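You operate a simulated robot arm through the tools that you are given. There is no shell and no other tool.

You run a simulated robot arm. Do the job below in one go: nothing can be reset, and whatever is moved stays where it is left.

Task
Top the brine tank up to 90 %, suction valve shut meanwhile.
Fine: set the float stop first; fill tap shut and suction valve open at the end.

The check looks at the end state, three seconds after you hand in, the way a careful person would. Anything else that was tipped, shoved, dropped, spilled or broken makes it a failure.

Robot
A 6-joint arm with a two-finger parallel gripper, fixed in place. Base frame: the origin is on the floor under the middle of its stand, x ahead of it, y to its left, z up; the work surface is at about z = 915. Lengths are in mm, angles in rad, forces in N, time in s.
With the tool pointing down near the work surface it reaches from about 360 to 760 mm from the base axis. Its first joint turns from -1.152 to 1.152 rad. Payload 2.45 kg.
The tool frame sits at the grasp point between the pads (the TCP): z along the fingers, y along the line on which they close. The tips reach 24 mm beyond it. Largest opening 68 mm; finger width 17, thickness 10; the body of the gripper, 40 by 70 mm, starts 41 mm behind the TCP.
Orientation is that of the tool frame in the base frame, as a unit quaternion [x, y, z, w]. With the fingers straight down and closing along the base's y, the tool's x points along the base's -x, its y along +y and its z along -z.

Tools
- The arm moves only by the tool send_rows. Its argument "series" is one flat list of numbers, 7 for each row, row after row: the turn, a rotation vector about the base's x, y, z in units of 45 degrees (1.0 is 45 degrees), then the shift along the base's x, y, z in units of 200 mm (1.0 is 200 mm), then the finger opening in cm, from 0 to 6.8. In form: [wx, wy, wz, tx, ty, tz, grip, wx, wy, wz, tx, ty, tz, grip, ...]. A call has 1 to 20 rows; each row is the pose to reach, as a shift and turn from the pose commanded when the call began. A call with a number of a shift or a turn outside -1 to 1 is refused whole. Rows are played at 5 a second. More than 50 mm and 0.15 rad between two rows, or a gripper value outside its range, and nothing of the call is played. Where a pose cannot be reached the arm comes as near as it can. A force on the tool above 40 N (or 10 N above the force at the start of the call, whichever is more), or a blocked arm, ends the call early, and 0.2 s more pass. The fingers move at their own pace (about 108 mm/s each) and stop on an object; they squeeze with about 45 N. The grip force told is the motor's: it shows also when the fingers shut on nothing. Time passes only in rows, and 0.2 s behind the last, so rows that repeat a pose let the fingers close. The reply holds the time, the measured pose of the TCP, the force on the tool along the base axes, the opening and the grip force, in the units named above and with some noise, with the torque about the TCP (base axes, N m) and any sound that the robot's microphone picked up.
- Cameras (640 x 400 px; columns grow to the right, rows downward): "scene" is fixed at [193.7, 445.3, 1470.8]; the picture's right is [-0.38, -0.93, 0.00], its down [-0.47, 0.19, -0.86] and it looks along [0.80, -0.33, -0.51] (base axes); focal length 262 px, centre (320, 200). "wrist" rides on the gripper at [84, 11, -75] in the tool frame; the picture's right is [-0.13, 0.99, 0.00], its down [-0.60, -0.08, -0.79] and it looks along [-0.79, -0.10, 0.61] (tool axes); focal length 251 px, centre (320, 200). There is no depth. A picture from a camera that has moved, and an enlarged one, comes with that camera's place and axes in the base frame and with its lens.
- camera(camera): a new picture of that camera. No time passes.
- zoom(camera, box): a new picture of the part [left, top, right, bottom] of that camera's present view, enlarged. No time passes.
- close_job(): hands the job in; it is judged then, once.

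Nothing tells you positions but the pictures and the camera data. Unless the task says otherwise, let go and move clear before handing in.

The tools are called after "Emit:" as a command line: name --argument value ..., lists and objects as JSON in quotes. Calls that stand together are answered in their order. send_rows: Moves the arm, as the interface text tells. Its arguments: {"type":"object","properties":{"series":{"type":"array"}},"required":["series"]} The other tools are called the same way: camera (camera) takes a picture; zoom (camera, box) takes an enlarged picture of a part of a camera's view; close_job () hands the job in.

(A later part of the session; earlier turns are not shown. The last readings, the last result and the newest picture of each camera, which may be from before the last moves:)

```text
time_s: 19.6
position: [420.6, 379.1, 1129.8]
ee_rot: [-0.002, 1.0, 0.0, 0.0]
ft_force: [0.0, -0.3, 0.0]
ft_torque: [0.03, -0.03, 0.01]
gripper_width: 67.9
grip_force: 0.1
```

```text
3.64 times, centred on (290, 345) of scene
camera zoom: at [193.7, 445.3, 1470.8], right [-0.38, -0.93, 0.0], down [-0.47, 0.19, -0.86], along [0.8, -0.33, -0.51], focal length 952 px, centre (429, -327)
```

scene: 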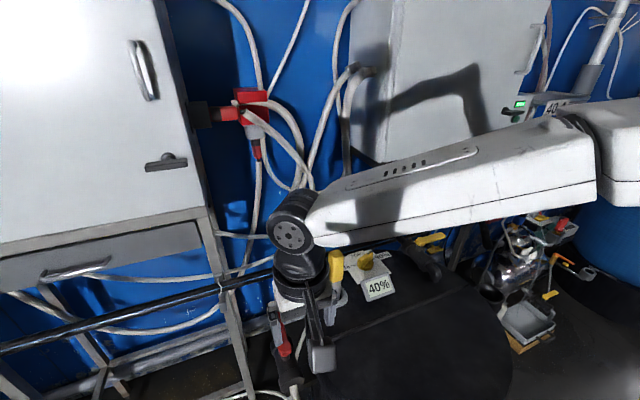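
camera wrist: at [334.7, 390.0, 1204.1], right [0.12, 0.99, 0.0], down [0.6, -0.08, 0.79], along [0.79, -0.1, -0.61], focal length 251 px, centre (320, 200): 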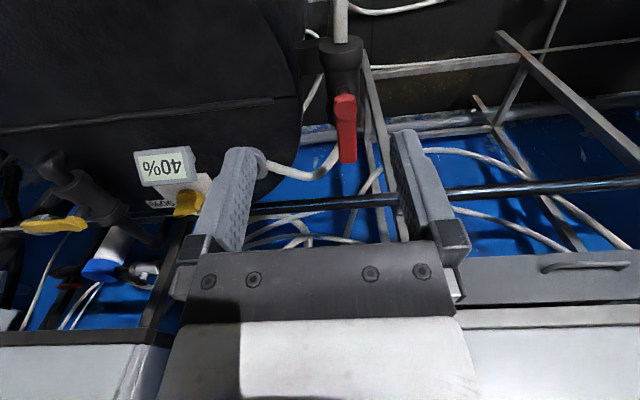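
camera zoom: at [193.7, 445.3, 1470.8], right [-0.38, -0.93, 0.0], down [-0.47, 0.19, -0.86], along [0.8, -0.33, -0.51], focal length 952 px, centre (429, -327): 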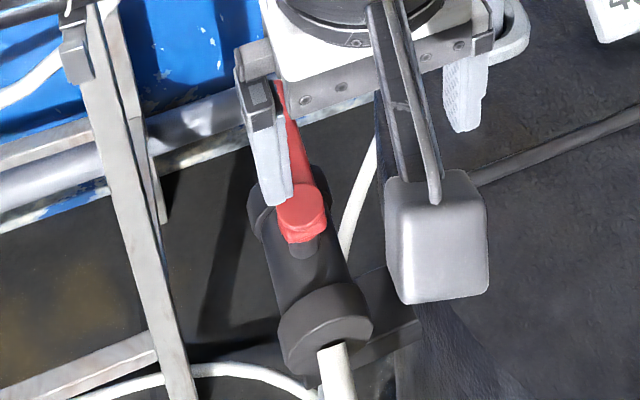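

The red handle runs from its hub at about (493, 397) to (576, 397), with its top at z ≈ 961, along the pipe (open). I move above its outer half at x ≈ 558.

Emit:
send_rows --series '[0, 0, 0, 0.14, 0.02, -0.1, 6.8, 0, 0, 0, 0.28, 0.04, -0.2, 6.8, 0, 0, 0, 0.42, 0.06, -0.32, 6.8, 0, 0, 0, 0.56, 0.08, -0.45, 6.8, 0, 0, 0, 0.69, 0.096, -0.6, 6.8]'

Emit:
camera --camera "wrist"

Emit:
zoom --camera "scene" --box '[220, 250, 360, 390]'

```text
time_s: 20.8
position: [558.3, 397.3, 1010.1]
ee_rot: [-0.002, 1.0, 0.001, -0.001]
ft_force: [-0.6, 0.7, -0.3]
ft_torque: [0.0, -0.02, 0.02]
gripper_width: 68.2
grip_force: 0.0
```

```text
taken
camera wrist: at [473.5, 408.3, 1083.8], right [0.13, 0.99, 0.0], down [0.6, -0.08, 0.79], along [0.79, -0.1, -0.61], focal length 251 px, centre (320, 200)
```

wrist: 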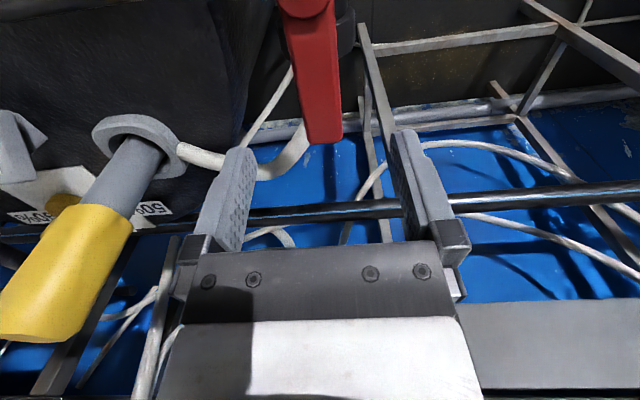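

```text
2.86 times, centred on (290, 320) of scene
camera zoom: at [193.7, 445.3, 1470.8], right [-0.38, -0.93, 0.0], down [-0.47, 0.19, -0.86], along [0.8, -0.33, -0.51], focal length 748 px, centre (406, -143)
```

zoom: 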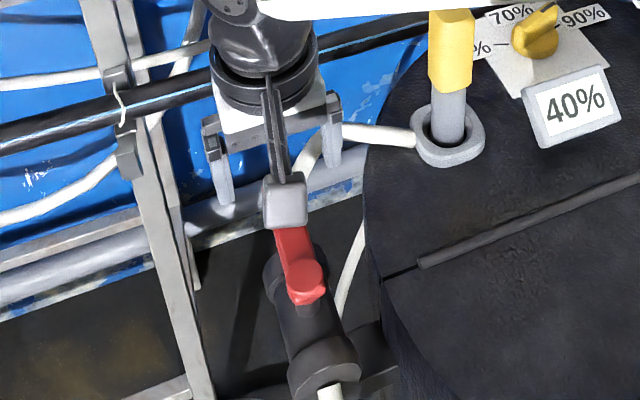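

Alignment over the handle is good (handle centre y ≈ 397, end x ≈ 575). I lower and grip it.

Emit:
send_rows --series '[0, 0, 0, -0.01, 0, -0.1, 6.8, 0, 0, 0, -0.01, 0, -0.2, 6.8, 0, 0, 0, -0.01, 0, -0.26, 6.8, 0, 0, 0, -0.01, 0, -0.26, 5.0, 0, 0, 0, -0.01, 0, -0.26, 3.2, 0, 0, 0, -0.01, 0, -0.26, 2.0, 0, 0, 0, -0.01, 0, -0.26, 1.5]'

Emit:
camera --camera "wrist"

Emit:
zoom --camera "scene" --box '[220, 250, 360, 390]'

```text
time_s: 22.4
position: [557.3, 396.7, 957.6]
ee_rot: [-0.003, 1.0, 0.001, 0.0]
ft_force: [1.4, 2.0, -3.2]
ft_torque: [0.07, -0.14, -0.15]
gripper_width: 23.8
grip_force: 40.0
```

```text
taken
camera wrist: at [471.0, 408.8, 1032.1], right [0.13, 0.99, 0.0], down [0.6, -0.08, 0.79], along [0.79, -0.1, -0.61], focal length 251 px, centre (320, 200)
```

wrist: 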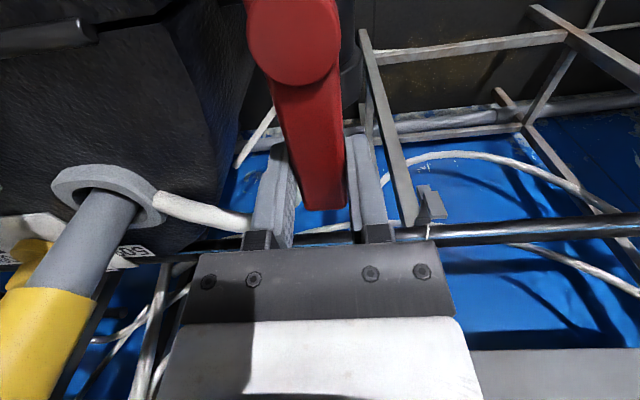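

```text
2.86 times, centred on (290, 320) of scene
camera zoom: at [193.8, 445.4, 1470.8], right [-0.38, -0.93, 0.0], down [-0.47, 0.19, -0.86], along [0.8, -0.33, -0.51], focal length 748 px, centre (406, -143)
```

zoom: 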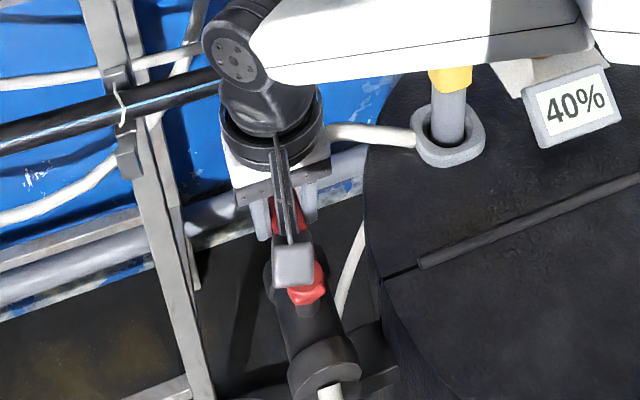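

The handle is gripped (23.8 mm) with little load. I try turning it clockwise (toward the tank) about its hub by 16° and watch the force.

Emit:
send_rows --series '[0, 0, -0.089, -0.001, -0.021, 0, 1.5, 0, 0, -0.178, -0.003, -0.043, 0, 1.5, 0, 0, -0.267, -0.007, -0.064, 0, 1.5, 0, 0, -0.356, -0.012, -0.085, 0, 1.5]'

Emit:
camera --camera "wrist"

```text
time_s: 23.0
position: [555.9, 396.2, 957.7]
ee_rot: [0.053, 0.999, 0.007, 0.004]
ft_force: [8.1, 13.1, -9.9]
ft_torque: [0.1, -0.14, 0.94]
gripper_width: 25.4
grip_force: 40.6
stopped in row 2: the force on the tool passed its limit at 45 N (the readings are from after the stop); the commanded pose is now the measured one
```

```text
taken
camera wrist: at [470.8, 416.1, 1031.6], right [0.23, 0.97, 0.01], down [0.58, -0.15, 0.8], along [0.78, -0.18, -0.6], focal length 251 px, centre (320, 200)
```

wrist: 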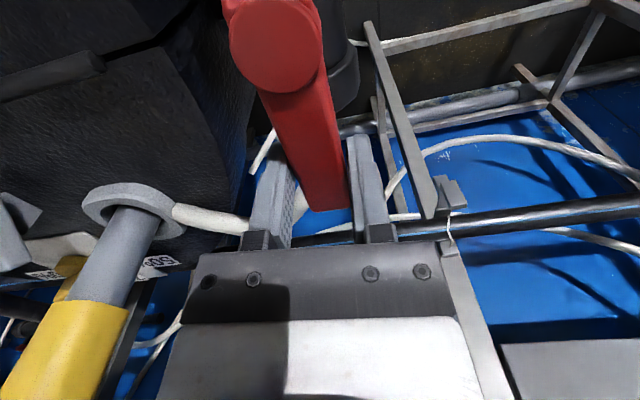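

Clockwise is blocked right away, so that side is the open stop. I release, straighten the gripper and regrip to turn it the other way.

Emit:
send_rows --series '[0, 0, 0, 0, 0, 0, 4.0, -0.018, 0.01, 0.135, 0, 0.004, 0, 4.5, -0.018, 0.01, 0.135, 0, 0.004, 0, 3.5, -0.018, 0.01, 0.135, 0, 0.004, 0, 2.4, -0.018, 0.01, 0.135, 0, 0.004, 0, 1.5, -0.018, 0.01, 0.135, 0, 0.004, 0, 1.5]'

```text
time_s: 24.4
position: [555.5, 395.9, 960.1]
ee_rot: [0.002, 1.0, 0.0, 0.0]
ft_force: [0.3, 13.4, -4.2]
ft_torque: [0.1, -0.58, -0.22]
gripper_width: 23.5
grip_force: 39.6
```

Emit:
send_rows --series '[0, 0, 0.0, 0, 0.006, 0, 1.5, 0, 0, 0.089, -0.001, 0.027, 0, 1.5, 0, 0, 0.178, -0.003, 0.049, 0, 1.5, 0, 0, 0.267, -0.007, 0.07, 0, 1.5, 0, 0, 0.356, -0.012, 0.091, 0, 1.5]'

Emit:
camera --camera "wrist"

```text
time_s: 25.6
position: [553.3, 412.5, 959.5]
ee_rot: [-0.139, 0.99, -0.003, 0.0]
ft_force: [4.5, -4.7, 7.7]
ft_torque: [-0.17, 0.24, 0.31]
gripper_width: 23.5
grip_force: 40.0
```

```text
taken
camera wrist: at [467.7, 401.3, 1033.2], right [-0.15, 0.99, -0.01], down [0.6, 0.09, 0.79], along [0.78, 0.11, -0.61], focal length 251 px, centre (320, 200)
```

wrist: 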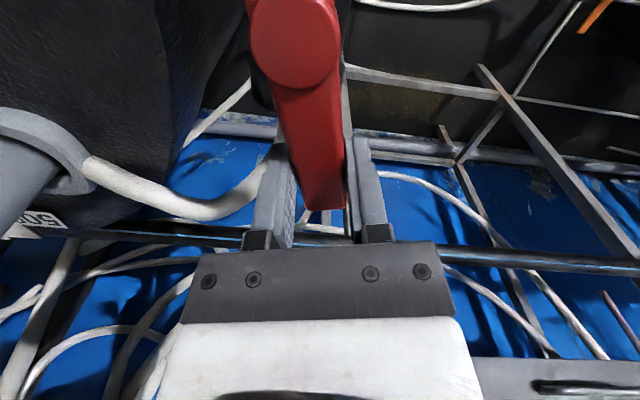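

It turns this way easily. I follow the arc for another 45°.

Emit:
send_rows --series '[0, 0, 0.167, -0.0136, 0.0379, 0, 1.5, 0, 0, 0.333, -0.032, 0.0736, 0, 1.5, 0, 0, 0.5, -0.055, 0.1067, 0, 1.5, 0, 0, 0.667, -0.082, 0.1364, 0, 1.5, 0, 0, 0.833, -0.1127, 0.1624, 0, 1.5, 0, 0, 1.0, -0.1465, 0.1842, 0, 1.5]'

Emit:
camera --camera "wrist"

Emit:
zoom --camera "scene" --box '[220, 250, 360, 390]'

```text
time_s: 27.0
position: [523.5, 446.4, 960.0]
ee_rot: [-0.506, 0.862, -0.004, -0.001]
ft_force: [4.0, -29.8, 14.4]
ft_torque: [-0.13, -0.19, 0.76]
gripper_width: 24.8
grip_force: 40.2
```

```text
taken
camera wrist: at [472.1, 381.2, 1033.4], right [-0.8, 0.6, -0.01], down [0.36, 0.49, 0.79], along [0.47, 0.63, -0.61], focal length 251 px, centre (320, 200)
```

wrist: 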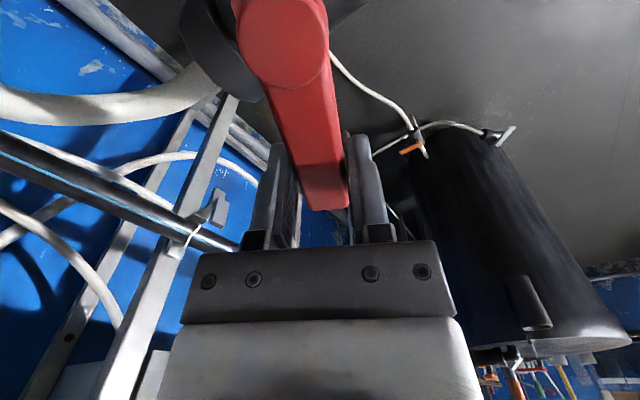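

```text
2.86 times, centred on (290, 320) of scene
camera zoom: at [193.6, 444.2, 1471.2], right [-0.38, -0.93, 0.0], down [-0.47, 0.19, -0.86], along [0.8, -0.33, -0.51], focal length 748 px, centre (406, -143)
```

zoom: 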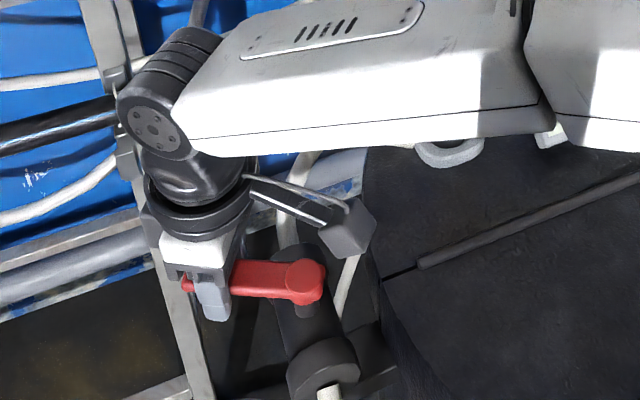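

The handle is about 61° round; the forces suggest the hub is nearer (496, 395.5). I correct the arc and continue to about 90°.

Emit:
send_rows --series '[0, 0, 0, 0.003, -0.02, 0, 1.5, 0, 0, 0.156, -0.03, -0.0075, 0, 1.5, 0, 0, 0.311, -0.0645, 0.004, 0, 1.5, 0, 0, 0.467, -0.0995, 0.011, 0, 1.5, 0, 0, 0.622, -0.136, 0.014, 0, 1.5, 0, 0, 0.644, -0.141, 0.014, 0, 1.5]'

Emit:
camera --camera "wrist"

Emit:
zoom --camera "scene" --box '[220, 250, 360, 390]'

```text
time_s: 28.4
position: [499.3, 451.8, 959.0]
ee_rot: [-0.706, 0.709, -0.003, 0.004]
ft_force: [37.2, 6.4, -6.0]
ft_torque: [-0.54, -0.13, 0.51]
gripper_width: 24.1
grip_force: 39.5
```

```text
taken
camera wrist: at [485.3, 369.9, 1032.7], right [-0.99, 0.13, -0.01], down [0.07, 0.6, 0.79], along [0.11, 0.79, -0.61], focal length 251 px, centre (320, 200)
```

wrist: 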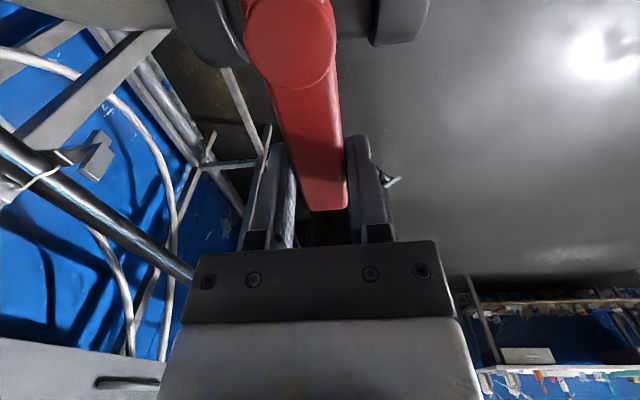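

```text
2.86 times, centred on (290, 320) of scene
camera zoom: at [194.9, 445.6, 1470.5], right [-0.38, -0.93, 0.0], down [-0.47, 0.19, -0.86], along [0.8, -0.33, -0.51], focal length 748 px, centre (406, -143)
```

zoom: 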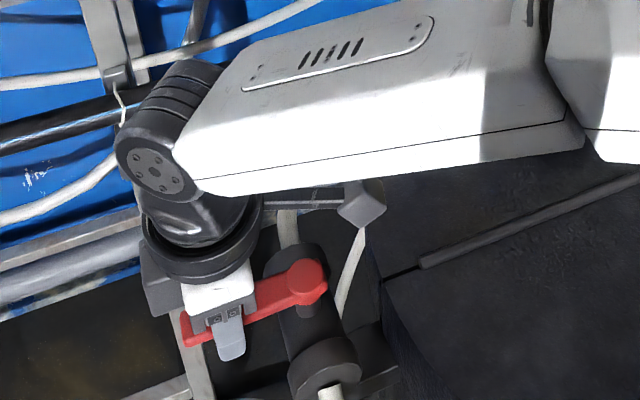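

The handle is now across the pipe with resistance building, likely the closed stop. I open the fingers and check the handle's angle.

Emit:
send_rows --series '[0, 0, 0, 0.01, -0.005, 0, 3.0, 0, 0, 0, 0.012, -0.005, 0, 5.0, 0, 0, 0, 0.012, -0.005, 0.05, 6.0, 0, 0, 0, 0.012, -0.005, 0.2, 6.8, 0, 0, 0, 0.012, -0.005, 0.4, 6.8]'

Emit:
camera --camera "wrist"

Emit:
zoom --camera "scene" --box '[220, 270, 360, 390]'

```text
time_s: 29.6
position: [495.9, 450.9, 1039.4]
ee_rot: [-0.705, 0.709, -0.002, 0.0]
ft_force: [-0.1, 0.2, -0.2]
ft_torque: [0.03, -0.01, 0.01]
gripper_width: 68.0
grip_force: 0.2
```

```text
taken
camera wrist: at [484.3, 368.8, 1113.6], right [-0.99, 0.13, 0.0], down [0.08, 0.61, 0.79], along [0.11, 0.78, -0.61], focal length 251 px, centre (320, 200)
```

wrist: 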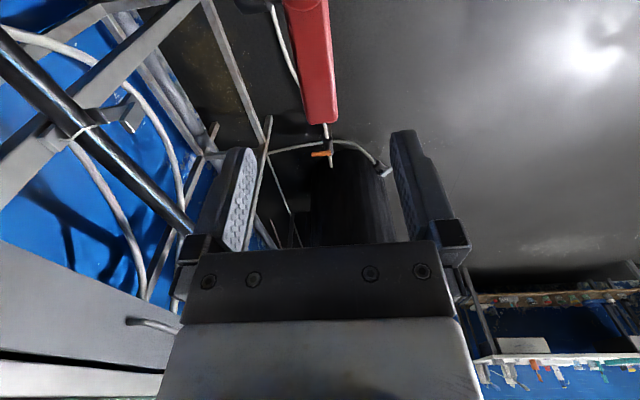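

```text
3.33 times, centred on (290, 330) of scene
camera zoom: at [193.7, 445.3, 1470.8], right [-0.38, -0.93, 0.0], down [-0.47, 0.19, -0.86], along [0.8, -0.33, -0.51], focal length 873 px, centre (420, -233)
```

zoom: 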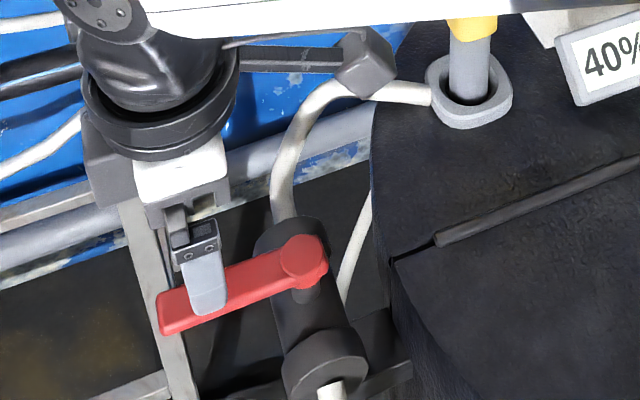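

The handle is at 90° to the pipe, so the suction valve is shut. I raise and move over to the fill tap on the other side.

Emit:
send_rows --series '[0, 0, -0.1, 0, 0, 0.2, 6.8, 0, 0, -0.25, 0, -0.05, 0.4, 6.8, 0, 0, -0.4, 0, -0.2, 0.55, 6.8, 0, 0, -0.55, 0, -0.42, 0.555, 6.8, 0, 0, -0.7, 0, -0.65, 0.555, 6.8, 0, 0, -0.85, 0, -0.88, 0.555, 6.8, 0, 0, -1.0, 0, -1.0, 0.555, 6.8]'

Emit:
send_rows --series '[0, 0, -0.167, 0.02, -0.167, 0, 6.8, 0, 0, -0.333, 0.04, -0.333, 0, 6.8, 0, 0, -0.5, 0.06, -0.5, 0, 6.8, 0, 0, -0.667, 0.08, -0.667, 0, 6.8, 0, 0, -0.833, 0.1, -0.833, 0, 6.8, 0, 0, -0.997, 0.12, -1.0, 0, 6.8]'

Emit:
send_rows --series '[0, 0, 0, 0, -0.2, -0.05, 6.8, 0, 0, 0, 0, -0.4, -0.1, 6.8]'

Emit:
camera --camera "wrist"

Emit:
camera --camera "scene"

```text
time_s: 31.2
position: [497.2, 251.2, 1149.6]
ee_rot: [-0.379, 0.925, -0.003, 0.0]
ft_force: [-0.7, -0.2, -0.5]
ft_torque: [0.01, -0.01, 0.03]
gripper_width: 68.0
grip_force: 0.0
```

```text
time_s: 32.6
position: [521.3, 51.8, 1149.1]
ee_rot: [0.002, 1.0, -0.001, -0.001]
ft_force: [-0.1, 0.3, 0.9]
ft_torque: [-0.03, 0.0, -0.03]
gripper_width: 68.1
grip_force: 0.1
```

```text
time_s: 33.2
position: [522.7, -28.2, 1131.8]
ee_rot: [0.001, 1.0, -0.002, -0.001]
ft_force: [0.4, 0.5, -0.8]
ft_torque: [0.03, -0.02, 0.01]
gripper_width: 67.8
grip_force: 0.0
```

```text
taken
camera wrist: at [436.1, -16.4, 1204.2], right [0.13, 0.99, 0.0], down [0.61, -0.08, 0.79], along [0.79, -0.11, -0.61], focal length 251 px, centre (320, 200)
```

wrist: 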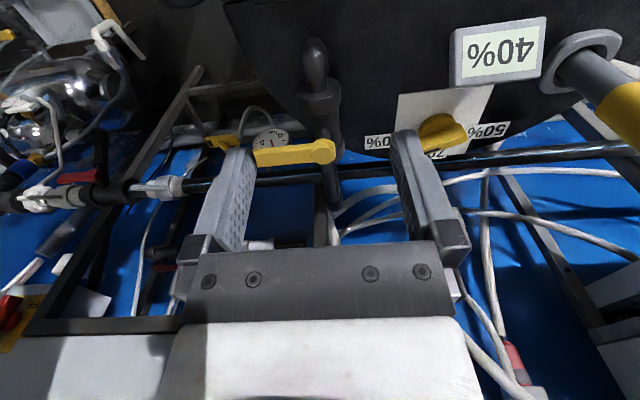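

```text
taken
```

scene: 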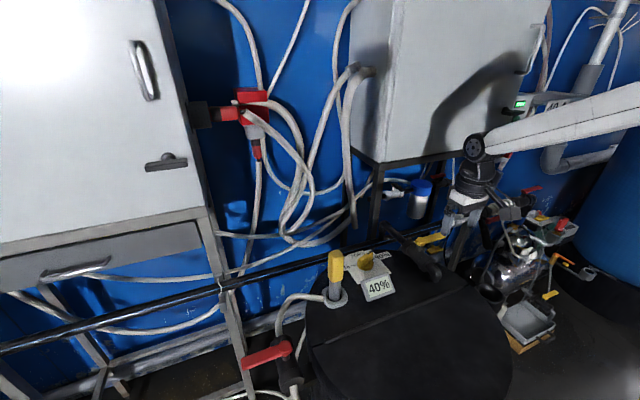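

Emit:
zoom --camera "wrist" --box '[200, 20, 400, 220]'

Emit:
zoom --camera "scene" --box '[370, 205, 470, 295]'

```text
2.00 times, centred on (300, 120) of wrist
camera zoom: at [436.1, -16.4, 1204.2], right [0.13, 0.99, 0.0], down [0.61, -0.08, 0.79], along [0.79, -0.11, -0.61], focal length 503 px, centre (360, 360)
```

zoom: 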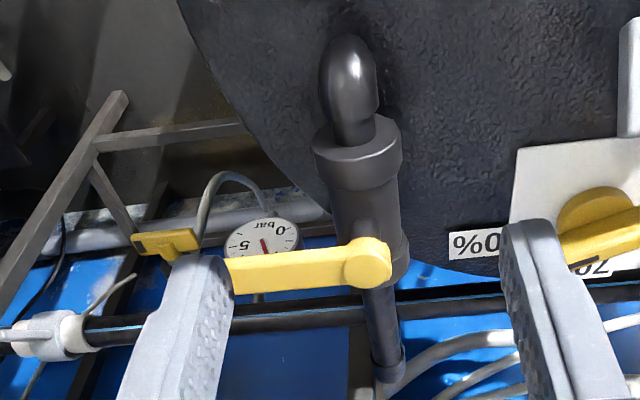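

```text
4.44 times, centred on (420, 250) of scene
camera zoom: at [193.7, 445.3, 1470.8], right [-0.38, -0.93, 0.0], down [-0.47, 0.19, -0.86], along [0.8, -0.33, -0.51], focal length 1164 px, centre (-124, -22)
```

zoom: 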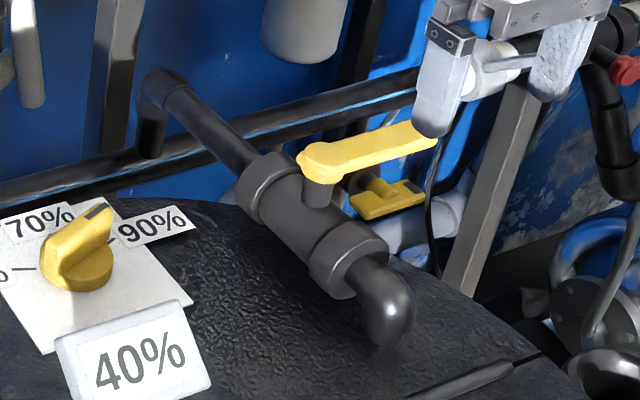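

The fill tap's lever hub is at about (623, −37, 995). Its pipe runs along x and the lever points to −y, so it is shut. I'll place the gripper over the lever's outer part with yaw +90°.

Emit:
send_rows --series '[0, 0, 0.167, 0.05, -0.033, 0, 6.8, 0, 0, 0.333, 0.1, -0.067, 0, 6.8, 0, 0, 0.5, 0.15, -0.1, 0, 6.8, 0, 0, 0.667, 0.2, -0.133, 0, 6.8, 0, 0, 0.833, 0.25, -0.167, 0, 6.8, 0, 0, 1.0, 0.3, -0.2, 0, 6.8]'

Emit:
send_rows --series '[0, 0, 0.167, 0.033, -0.027, -0.06, 6.8, 0, 0, 0.333, 0.067, -0.054, -0.12, 6.8, 0, 0, 0.5, 0.1, -0.081, -0.18, 6.8, 0, 0, 0.667, 0.133, -0.108, -0.24, 6.8, 0, 0, 0.833, 0.165, -0.135, -0.3, 6.8, 0, 0, 0.997, 0.195, -0.1625, -0.35, 6.8]'

Emit:
camera --camera "wrist"

Emit:
camera --camera "scene"

```text
time_s: 34.6
position: [583.3, -67.9, 1129.9]
ee_rot: [-0.382, 0.924, -0.002, 0.0]
ft_force: [-0.9, -0.1, -0.4]
ft_torque: [0.02, 0.0, 0.0]
gripper_width: 68.0
grip_force: 0.1
```

```text
time_s: 36.0
position: [622.1, -99.9, 1060.0]
ee_rot: [-0.706, 0.708, -0.002, 0.001]
ft_force: [-0.5, -0.1, -0.1]
ft_torque: [0.01, -0.02, 0.03]
gripper_width: 68.0
grip_force: 0.2
```

```text
taken
camera wrist: at [607.7, -182.8, 1133.7], right [-0.99, 0.13, 0.0], down [0.08, 0.61, 0.79], along [0.11, 0.79, -0.61], focal length 251 px, centre (320, 200)
```

wrist: 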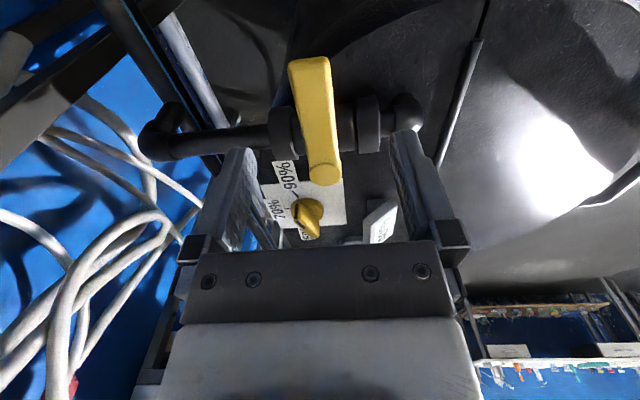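

```text
taken
```

scene: 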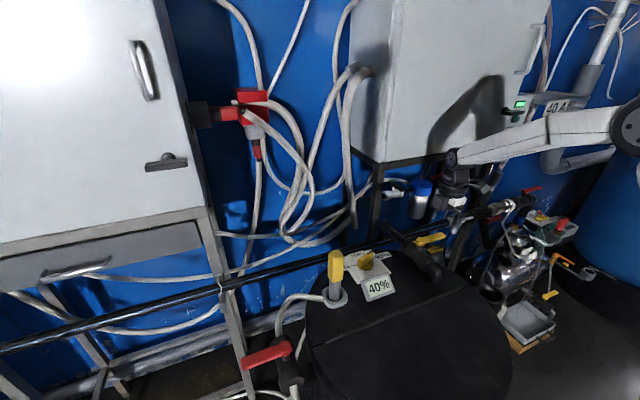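

The lever runs from its hub at about (626, −39) to its tip at (623, −125). I lower onto it at (623.5, −105, 1000) and grip.

Emit:
send_rows --series '[0, 0, 0, 0.01, -0.0225, -0.1, 6.8, 0, 0, 0, 0.01, -0.0225, -0.2, 6.8, 0, 0, 0, 0.01, -0.0225, -0.3, 6.8, 0, 0, 0, 0.01, -0.0225, -0.3, 5.0, 0, 0, 0, 0.01, -0.0225, -0.3, 3.2, 0, 0, 0, 0.01, -0.0225, -0.3, 1.8, 0, 0, 0, 0.01, -0.0225, -0.3, 1.5]'

Emit:
camera --camera "wrist"

Emit:
zoom --camera "scene" --box '[370, 195, 480, 295]'

```text
time_s: 37.6
position: [622.9, -105.8, 1000.2]
ee_rot: [-0.705, 0.709, -0.003, 0.002]
ft_force: [6.0, -1.6, -4.7]
ft_torque: [-0.2, 0.01, -0.43]
gripper_width: 23.7
grip_force: 39.9
```

```text
taken
camera wrist: at [610.1, -187.3, 1073.5], right [-0.99, 0.14, 0.0], down [0.08, 0.61, 0.79], along [0.11, 0.78, -0.61], focal length 251 px, centre (320, 200)
```

wrist: 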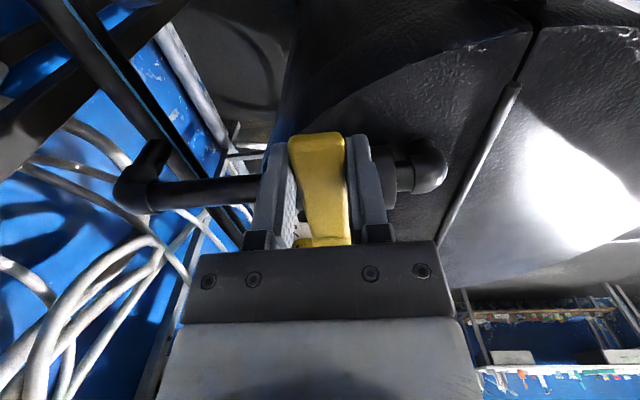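

```text
4.00 times, centred on (425, 245) of scene
camera zoom: at [194.0, 445.2, 1470.8], right [-0.38, -0.93, 0.0], down [-0.47, 0.19, -0.86], along [0.8, -0.33, -0.51], focal length 1048 px, centre (-100, 20)
```

zoom: 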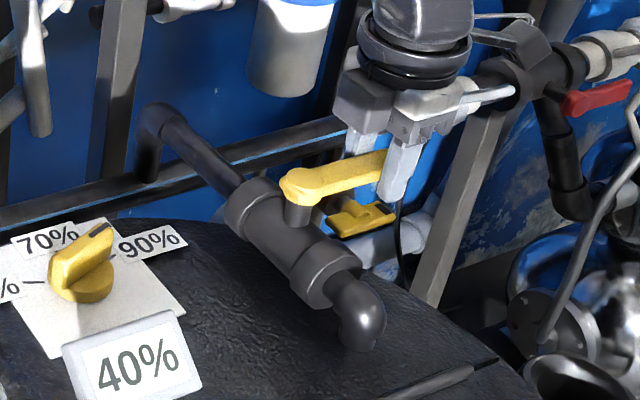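

The lever is gripped. I try turning it clockwise (toward −x) by a small step, watching the force.

Emit:
send_rows --series '[0, 0, -0.089, -0.0235, 0.002, 0, 1.5, 0, 0, -0.178, -0.0465, 0.005, 0, 1.5, 0, 0, -0.267, -0.069, 0.01, 0, 1.5, 0, 0, -0.356, -0.0915, 0.0165, 0, 1.5]'

Emit:
camera --camera "wrist"

Emit:
zoom --camera "scene" --box '[340, 195, 480, 305]'

```text
time_s: 38.6
position: [605.1, -102.3, 999.3]
ee_rot: [-0.599, 0.801, -0.002, 0.0]
ft_force: [15.7, -3.9, -12.5]
ft_torque: [-0.23, 0.06, -1.02]
gripper_width: 24.3
grip_force: 40.4
```

```text
taken
camera wrist: at [568.9, -177.8, 1073.5], right [-0.91, 0.4, 0.0], down [0.24, 0.56, 0.79], along [0.32, 0.72, -0.61], focal length 251 px, centre (320, 200)
```

wrist: 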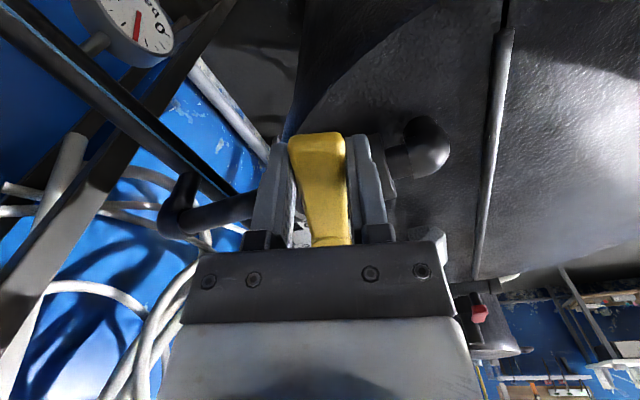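

```text
3.64 times, centred on (410, 250) of scene
camera zoom: at [194.4, 445.1, 1470.8], right [-0.38, -0.93, 0.0], down [-0.47, 0.19, -0.86], along [0.8, -0.33, -0.51], focal length 952 px, centre (-7, 18)
```

zoom: 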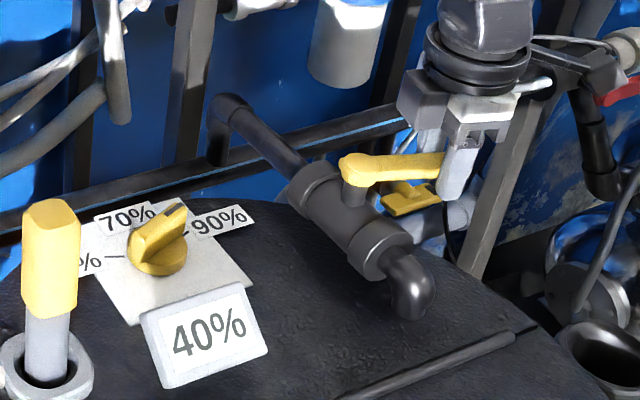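

It turns that way. I continue along the arc by another 45°, then check the level display.

Emit:
send_rows --series '[0, 0, -0.167, -0.0405, 0.0165, 0, 1.5, 0, 0, -0.333, -0.078, 0.038, 0, 1.5, 0, 0, -0.5, -0.113, 0.064, 0, 1.5, 0, 0, -0.667, -0.144, 0.0945, 0, 1.5, 0, 0, -0.833, -0.1705, 0.129, 0, 1.5, 0, 0, -1.0, -0.193, 0.1665, 0, 1.5]'

Emit:
camera --camera "wrist"

Emit:
zoom --camera "scene" --box '[340, 195, 480, 305]'

```text
time_s: 40.0
position: [567.2, -68.9, 1000.2]
ee_rot: [-0.246, 0.969, -0.002, 0.0]
ft_force: [19.0, -6.9, -19.2]
ft_torque: [-0.01, 0.3, -0.9]
gripper_width: 24.2
grip_force: 40.0
```

```text
taken
camera wrist: at [485.8, -97.9, 1073.6], right [-0.36, 0.93, 0.0], down [0.57, 0.22, 0.79], along [0.74, 0.28, -0.61], focal length 251 px, centre (320, 200)
```

wrist: 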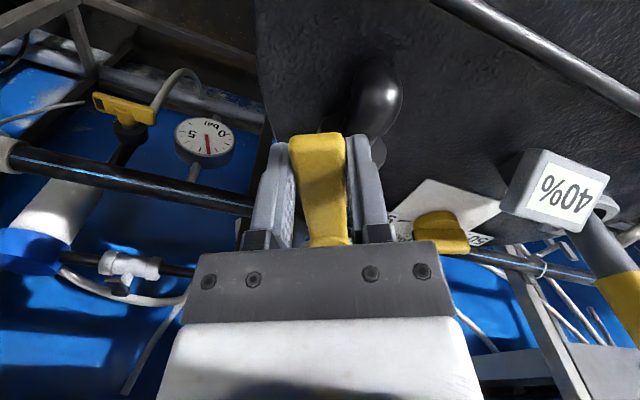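

```text
3.64 times, centred on (410, 250) of scene
camera zoom: at [194.7, 445.0, 1470.8], right [-0.38, -0.93, 0.0], down [-0.47, 0.19, -0.86], along [0.8, -0.33, -0.51], focal length 952 px, centre (-7, 18)
```

zoom: 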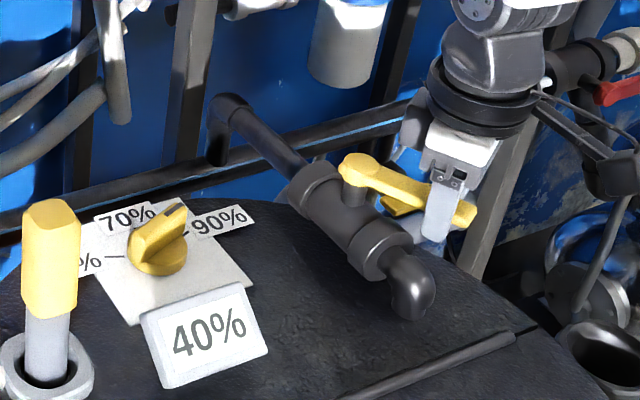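

Lever is about 61° round; the display still says 40 %. I turn it the rest of the way, in line with the pipe.

Emit:
send_rows --series '[0, 0, -0.16, -0.015, 0.0355, 0, 1.5, 0, 0, -0.33, -0.028, 0.0805, 0, 1.5, 0, 0, -0.5, -0.034, 0.1205, 0, 1.5, 0, 0, -0.62, -0.035, 0.1495, 0, 1.5]'

Emit:
camera --camera "wrist"

Emit:
zoom --camera "scene" --box '[340, 195, 480, 305]'

```text
time_s: 41.0
position: [560.3, -40.1, 999.2]
ee_rot: [-0.007, 1.0, -0.002, -0.001]
ft_force: [14.6, -17.2, -15.4]
ft_torque: [-0.15, -0.25, -0.43]
gripper_width: 23.8
grip_force: 39.9
```

```text
taken
camera wrist: at [473.7, -28.0, 1073.6], right [0.12, 0.99, 0.0], down [0.6, -0.07, 0.79], along [0.79, -0.1, -0.61], focal length 251 px, centre (320, 200)
```

wrist: 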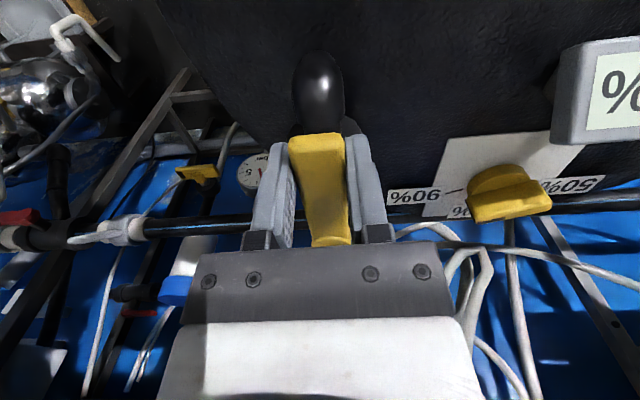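

```text
3.64 times, centred on (410, 250) of scene
camera zoom: at [194.5, 444.7, 1470.9], right [-0.38, -0.93, 0.0], down [-0.47, 0.19, -0.86], along [0.8, -0.33, -0.51], focal length 952 px, centre (-7, 18)
```

zoom: 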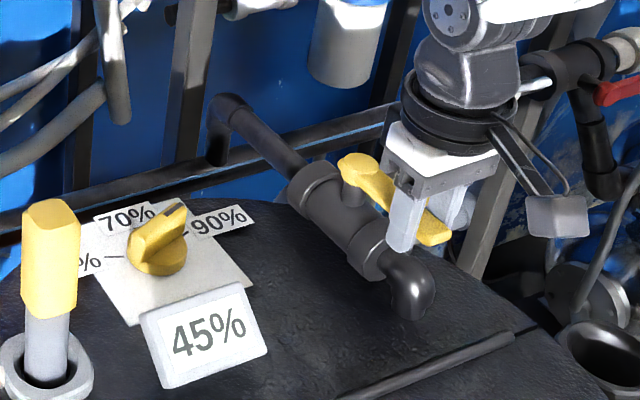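

The display now reads 45 %, so filling has begun. I stay on the lever and wait, watching the level.

Emit:
send_rows --series '[0, 0, 0, 0.005, -0.006, 0, 1.5, 0, 0, 0, 0.005, -0.006, 0, 1.5, 0, 0, 0, 0.005, -0.006, 0, 1.5, 0, 0, 0, 0.005, -0.006, 0, 1.5, 0, 0, 0, 0.005, -0.006, 0, 1.5]'

Emit:
zoom --camera "scene" --box '[340, 195, 480, 305]'

```text
time_s: 42.2
position: [559.1, -39.8, 999.5]
ee_rot: [-0.007, 1.0, -0.002, -0.001]
ft_force: [-2.7, -12.8, -0.3]
ft_torque: [0.01, 0.33, -0.67]
gripper_width: 23.9
grip_force: 40.0
```

```text
3.64 times, centred on (410, 250) of scene
camera zoom: at [193.6, 444.9, 1470.9], right [-0.38, -0.93, 0.0], down [-0.47, 0.19, -0.86], along [0.8, -0.33, -0.51], focal length 952 px, centre (-7, 18)
```

zoom: 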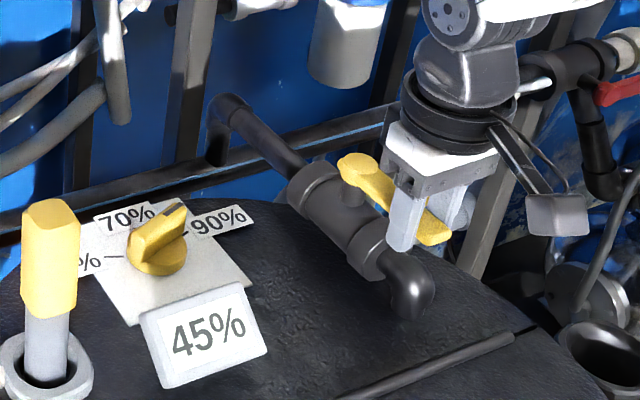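

Still 45 %, which may be a display step. I wait a bit longer.

Emit:
send_rows --series '[0, 0, 0, 0, 0, 0, 1.5, 0, 0, 0, 0, 0, 0, 1.5, 0, 0, 0, 0, 0, 0, 1.5, 0, 0, 0, 0, 0, 0, 1.5, 0, 0, 0, 0, 0, 0, 1.5, 0, 0, 0, 0, 0, 0, 1.5, 0, 0, 0, 0, 0, 0, 1.5, 0, 0, 0, 0, 0, 0, 1.5]'

Emit:
zoom --camera "scene" --box '[340, 195, 480, 305]'

```text
time_s: 44.0
position: [560.3, -40.1, 999.7]
ee_rot: [-0.007, 1.0, -0.002, -0.001]
ft_force: [-10.2, -10.7, 3.5]
ft_torque: [-0.06, 0.28, -0.66]
gripper_width: 23.7
grip_force: 39.9
```

```text
3.64 times, centred on (410, 250) of scene
camera zoom: at [193.3, 444.9, 1471.0], right [-0.38, -0.93, 0.0], down [-0.47, 0.19, -0.86], along [0.8, -0.33, -0.51], focal length 952 px, centre (-7, 18)
```

zoom: 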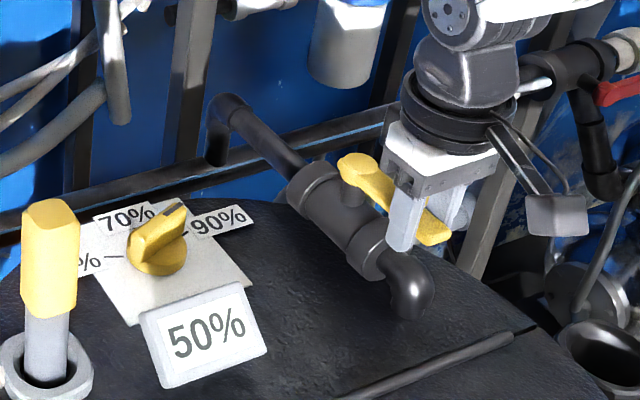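

50 % at 44 s. It rises about 5 % every 2–3 s, so I keep waiting and check often.

Emit:
send_rows --series '[0, 0, 0, -0.004, -0.004, 0, 1.5, 0, 0, 0, -0.004, -0.004, 0, 1.5, 0, 0, 0, -0.004, -0.004, 0, 1.5, 0, 0, 0, -0.004, -0.004, 0, 1.5, 0, 0, 0, -0.004, -0.004, 0, 1.5, 0, 0, 0, -0.004, -0.004, 0, 1.5, 0, 0, 0, -0.004, -0.004, 0, 1.5, 0, 0, 0, -0.004, -0.004, 0, 1.5, 0, 0, 0, -0.004, -0.004, 0, 1.5, 0, 0, 0, -0.004, -0.004, 0, 1.5, 0, 0, 0, -0.004, -0.004, 0, 1.5, 0, 0, 0, -0.004, -0.004, 0, 1.5, 0, 0, 0, -0.004, -0.004, 0, 1.5, 0, 0, 0, -0.004, -0.004, 0, 1.5, 0, 0, 0, -0.004, -0.004, 0, 1.5]'

Emit:
zoom --camera "scene" --box '[340, 195, 480, 305]'

```text
time_s: 47.2
position: [559.4, -39.6, 1000.1]
ee_rot: [-0.007, 1.0, -0.001, -0.001]
ft_force: [7.7, -1.8, -6.6]
ft_torque: [-0.01, -0.19, -0.14]
gripper_width: 23.8
grip_force: 39.9
```

```text
3.64 times, centred on (410, 250) of scene
camera zoom: at [194.1, 445.2, 1470.8], right [-0.38, -0.93, 0.0], down [-0.47, 0.19, -0.86], along [0.8, -0.33, -0.51], focal length 952 px, centre (-7, 18)
```

zoom: 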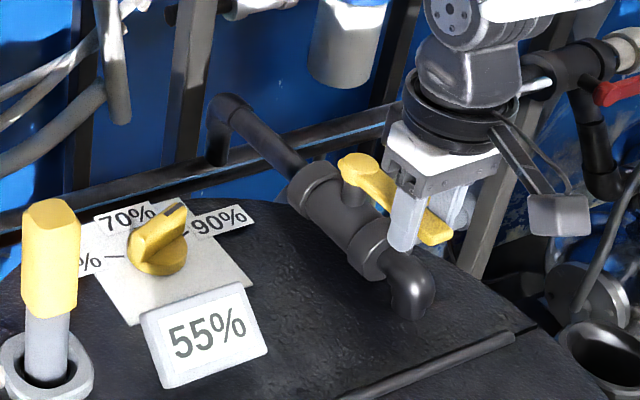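

55 % at 47 s, roughly 2 % per second. I wait about 8 s more.

Emit:
send_rows --series '[0, 0, 0, 0, 0, 0, 1.5, 0, 0, 0, 0, 0, 0, 1.5, 0, 0, 0, 0, 0, 0, 1.5, 0, 0, 0, 0, 0, 0, 1.5, 0, 0, 0, 0, 0, 0, 1.5, 0, 0, 0, 0, 0, 0, 1.5, 0, 0, 0, 0, 0, 0, 1.5, 0, 0, 0, 0, 0, 0, 1.5, 0, 0, 0, 0, 0, 0, 1.5, 0, 0, 0, 0, 0, 0, 1.5, 0, 0, 0, 0, 0, 0, 1.5, 0, 0, 0, 0, 0, 0, 1.5, 0, 0, 0, 0, 0, 0, 1.5, 0, 0, 0, 0, 0, 0, 1.5, 0, 0, 0, 0, 0, 0, 1.5, 0, 0, 0, 0, 0, 0, 1.5, 0, 0, 0, 0, 0, 0, 1.5, 0, 0, 0, 0, 0, 0, 1.5, 0, 0, 0, 0, 0, 0, 1.5, 0, 0, 0, 0, 0, 0, 1.5]'

Emit:
zoom --camera "scene" --box '[340, 195, 480, 305]'

```text
time_s: 51.4
position: [558.3, -40.1, 998.8]
ee_rot: [-0.007, 1.0, -0.001, -0.001]
ft_force: [9.8, -4.0, -0.9]
ft_torque: [-0.08, -0.1, -0.29]
gripper_width: 23.9
grip_force: 39.6
```

```text
3.64 times, centred on (410, 250) of scene
camera zoom: at [194.0, 445.2, 1470.8], right [-0.38, -0.93, 0.0], down [-0.47, 0.19, -0.86], along [0.8, -0.33, -0.51], focal length 952 px, centre (-7, 18)
```

zoom: 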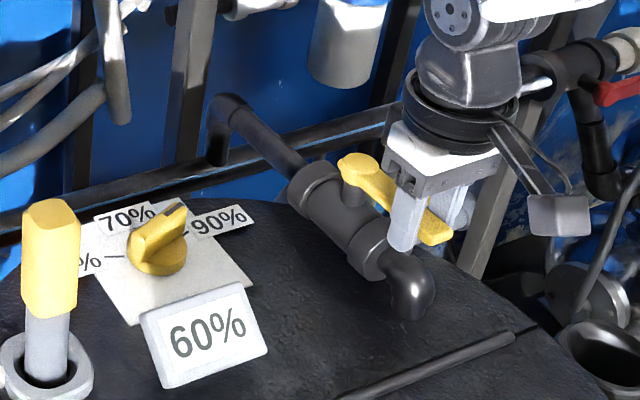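

60 % at 51 s. I keep waiting.

Emit:
send_rows --series '[0, 0, 0, 0, 0, 0, 1.5, 0, 0, 0, 0, 0, 0, 1.5, 0, 0, 0, 0, 0, 0, 1.5, 0, 0, 0, 0, 0, 0, 1.5, 0, 0, 0, 0, 0, 0, 1.5, 0, 0, 0, 0, 0, 0, 1.5, 0, 0, 0, 0, 0, 0, 1.5, 0, 0, 0, 0, 0, 0, 1.5, 0, 0, 0, 0, 0, 0, 1.5, 0, 0, 0, 0, 0, 0, 1.5, 0, 0, 0, 0, 0, 0, 1.5, 0, 0, 0, 0, 0, 0, 1.5, 0, 0, 0, 0, 0, 0, 1.5, 0, 0, 0, 0, 0, 0, 1.5, 0, 0, 0, 0, 0, 0, 1.5, 0, 0, 0, 0, 0, 0, 1.5, 0, 0, 0, 0, 0, 0, 1.5, 0, 0, 0, 0, 0, 0, 1.5, 0, 0, 0, 0, 0, 0, 1.5, 0, 0, 0, 0, 0, 0, 1.5]'

Emit:
send_rows --series '[0, 0, 0, 0, 0, 0, 1.5, 0, 0, 0, 0, 0, 0, 1.5, 0, 0, 0, 0, 0, 0, 1.5, 0, 0, 0, 0, 0, 0, 1.5, 0, 0, 0, 0, 0, 0, 1.5, 0, 0, 0, 0, 0, 0, 1.5, 0, 0, 0, 0, 0, 0, 1.5, 0, 0, 0, 0, 0, 0, 1.5, 0, 0, 0, 0, 0, 0, 1.5, 0, 0, 0, 0, 0, 0, 1.5, 0, 0, 0, 0, 0, 0, 1.5, 0, 0, 0, 0, 0, 0, 1.5, 0, 0, 0, 0, 0, 0, 1.5, 0, 0, 0, 0, 0, 0, 1.5, 0, 0, 0, 0, 0, 0, 1.5, 0, 0, 0, 0, 0, 0, 1.5, 0, 0, 0, 0, 0, 0, 1.5, 0, 0, 0, 0, 0, 0, 1.5, 0, 0, 0, 0, 0, 0, 1.5, 0, 0, 0, 0, 0, 0, 1.5]'

Emit:
zoom --camera "scene" --box '[340, 195, 480, 305]'

```text
time_s: 55.6
position: [559.1, -39.8, 999.2]
ee_rot: [-0.007, 1.0, -0.002, -0.001]
ft_force: [9.9, -3.9, 1.6]
ft_torque: [-0.05, -0.09, -0.25]
gripper_width: 23.7
grip_force: 39.8
```

```text
time_s: 59.8
position: [558.6, -40.7, 1000.5]
ee_rot: [-0.006, 1.0, -0.002, -0.001]
ft_force: [9.6, -3.7, 1.8]
ft_torque: [-0.01, -0.08, -0.31]
gripper_width: 23.8
grip_force: 39.7
```

```text
3.64 times, centred on (410, 250) of scene
camera zoom: at [194.0, 445.2, 1470.8], right [-0.38, -0.93, 0.0], down [-0.47, 0.19, -0.86], along [0.8, -0.33, -0.51], focal length 952 px, centre (-7, 18)
```

zoom: 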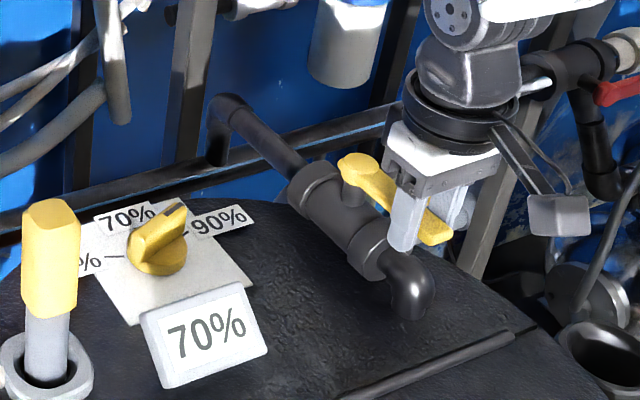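

70 % at 60 s. I wait another ~8 s.

Emit:
send_rows --series '[0, 0, 0, 0, 0, 0, 1.5, 0, 0, 0, 0, 0, 0, 1.5, 0, 0, 0, 0, 0, 0, 1.5, 0, 0, 0, 0, 0, 0, 1.5, 0, 0, 0, 0, 0, 0, 1.5, 0, 0, 0, 0, 0, 0, 1.5, 0, 0, 0, 0, 0, 0, 1.5, 0, 0, 0, 0, 0, 0, 1.5, 0, 0, 0, 0, 0, 0, 1.5, 0, 0, 0, 0, 0, 0, 1.5, 0, 0, 0, 0, 0, 0, 1.5, 0, 0, 0, 0, 0, 0, 1.5, 0, 0, 0, 0, 0, 0, 1.5, 0, 0, 0, 0, 0, 0, 1.5, 0, 0, 0, 0, 0, 0, 1.5, 0, 0, 0, 0, 0, 0, 1.5, 0, 0, 0, 0, 0, 0, 1.5, 0, 0, 0, 0, 0, 0, 1.5, 0, 0, 0, 0, 0, 0, 1.5, 0, 0, 0, 0, 0, 0, 1.5]'

Emit:
send_rows --series '[0, 0, 0, 0, 0, 0, 1.5, 0, 0, 0, 0, 0, 0, 1.5, 0, 0, 0, 0, 0, 0, 1.5, 0, 0, 0, 0, 0, 0, 1.5, 0, 0, 0, 0, 0, 0, 1.5, 0, 0, 0, 0, 0, 0, 1.5, 0, 0, 0, 0, 0, 0, 1.5, 0, 0, 0, 0, 0, 0, 1.5, 0, 0, 0, 0, 0, 0, 1.5, 0, 0, 0, 0, 0, 0, 1.5, 0, 0, 0, 0, 0, 0, 1.5, 0, 0, 0, 0, 0, 0, 1.5, 0, 0, 0, 0, 0, 0, 1.5, 0, 0, 0, 0, 0, 0, 1.5, 0, 0, 0, 0, 0, 0, 1.5, 0, 0, 0, 0, 0, 0, 1.5, 0, 0, 0, 0, 0, 0, 1.5, 0, 0, 0, 0, 0, 0, 1.5, 0, 0, 0, 0, 0, 0, 1.5, 0, 0, 0, 0, 0, 0, 1.5]'

Emit:
zoom --camera "scene" --box '[340, 195, 480, 305]'

```text
time_s: 64.0
position: [559.5, -40.4, 999.3]
ee_rot: [-0.007, 1.0, -0.002, -0.002]
ft_force: [8.1, -4.8, 1.1]
ft_torque: [-0.06, -0.06, -0.29]
gripper_width: 23.8
grip_force: 39.5
```

```text
time_s: 68.2
position: [560.0, -41.6, 1000.6]
ee_rot: [-0.007, 1.0, -0.001, -0.001]
ft_force: [5.9, -4.5, 0.0]
ft_torque: [-0.07, -0.07, -0.24]
gripper_width: 23.7
grip_force: 39.7
```

```text
3.64 times, centred on (410, 250) of scene
camera zoom: at [193.9, 445.2, 1470.8], right [-0.38, -0.93, 0.0], down [-0.47, 0.19, -0.86], along [0.8, -0.33, -0.51], focal length 952 px, centre (-7, 18)
```

zoom: 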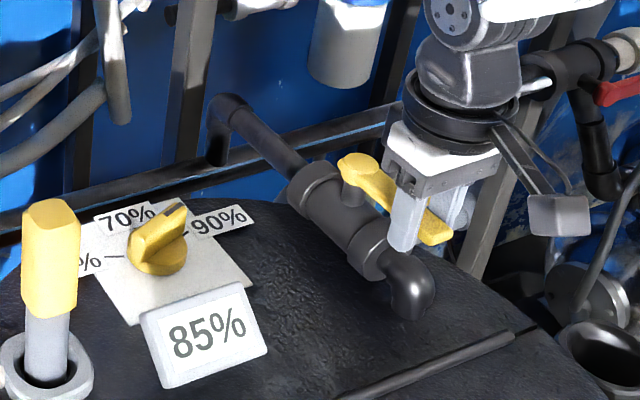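

85 % at 68 s. I wait in shorter steps now.

Emit:
send_rows --series '[0, 0, 0, 0, 0, 0, 1.5, 0, 0, 0, 0, 0, 0, 1.5, 0, 0, 0, 0, 0, 0, 1.5, 0, 0, 0, 0, 0, 0, 1.5, 0, 0, 0, 0, 0, 0, 1.5, 0, 0, 0, 0, 0, 0, 1.5, 0, 0, 0, 0, 0, 0, 1.5]'

Emit:
zoom --camera "scene" --box '[340, 235, 420, 305]'

```text
time_s: 69.8
position: [559.3, -40.3, 999.5]
ee_rot: [-0.007, 1.0, -0.002, -0.001]
ft_force: [5.9, -4.6, 0.1]
ft_torque: [-0.04, -0.06, -0.29]
gripper_width: 23.6
grip_force: 40.1
```

```text
5.71 times, centred on (380, 270) of scene
camera zoom: at [193.9, 445.2, 1470.8], right [-0.38, -0.93, 0.0], down [-0.47, 0.19, -0.86], along [0.8, -0.33, -0.51], focal length 1496 px, centre (-23, -200)
```

zoom: 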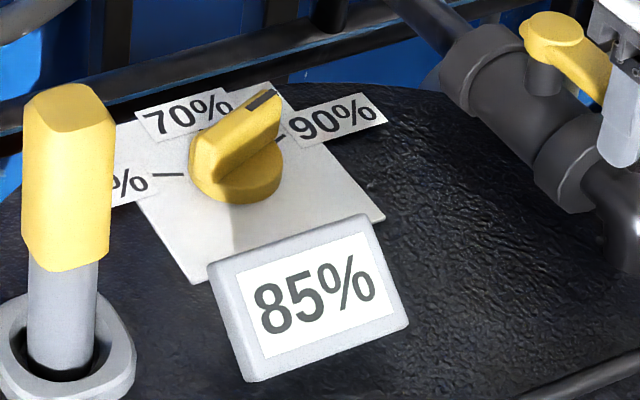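

Emit:
send_rows --series '[0, 0, 0, 0, 0, 0, 1.5, 0, 0, 0, 0, 0, 0, 1.5, 0, 0, 0, 0, 0, 0, 1.5, 0, 0, 0, 0, 0, 0, 1.5, 0, 0, 0, 0, 0, 0, 1.5, 0, 0, 0, 0, 0, 0, 1.5]'

Emit:
zoom --camera "scene" --box '[340, 235, 420, 305]'

```text
time_s: 71.2
position: [559.7, -40.0, 999.6]
ee_rot: [-0.007, 1.0, -0.002, -0.001]
ft_force: [5.7, -4.3, 0.6]
ft_torque: [-0.09, -0.05, -0.31]
gripper_width: 23.6
grip_force: 40.0
```

```text
5.71 times, centred on (380, 270) of scene
camera zoom: at [193.9, 445.2, 1470.8], right [-0.38, -0.93, 0.0], down [-0.47, 0.19, -0.86], along [0.8, -0.33, -0.51], focal length 1496 px, centre (-23, -200)
```

zoom: 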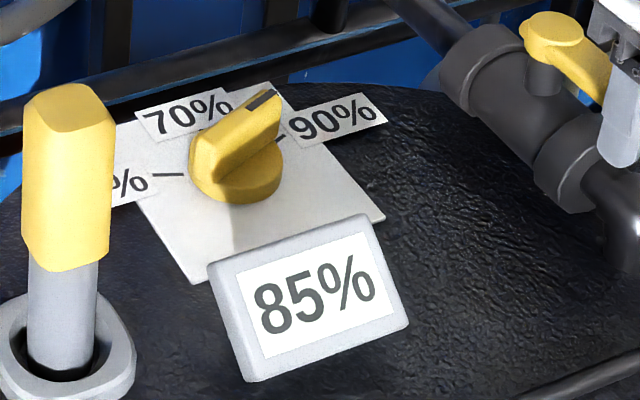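

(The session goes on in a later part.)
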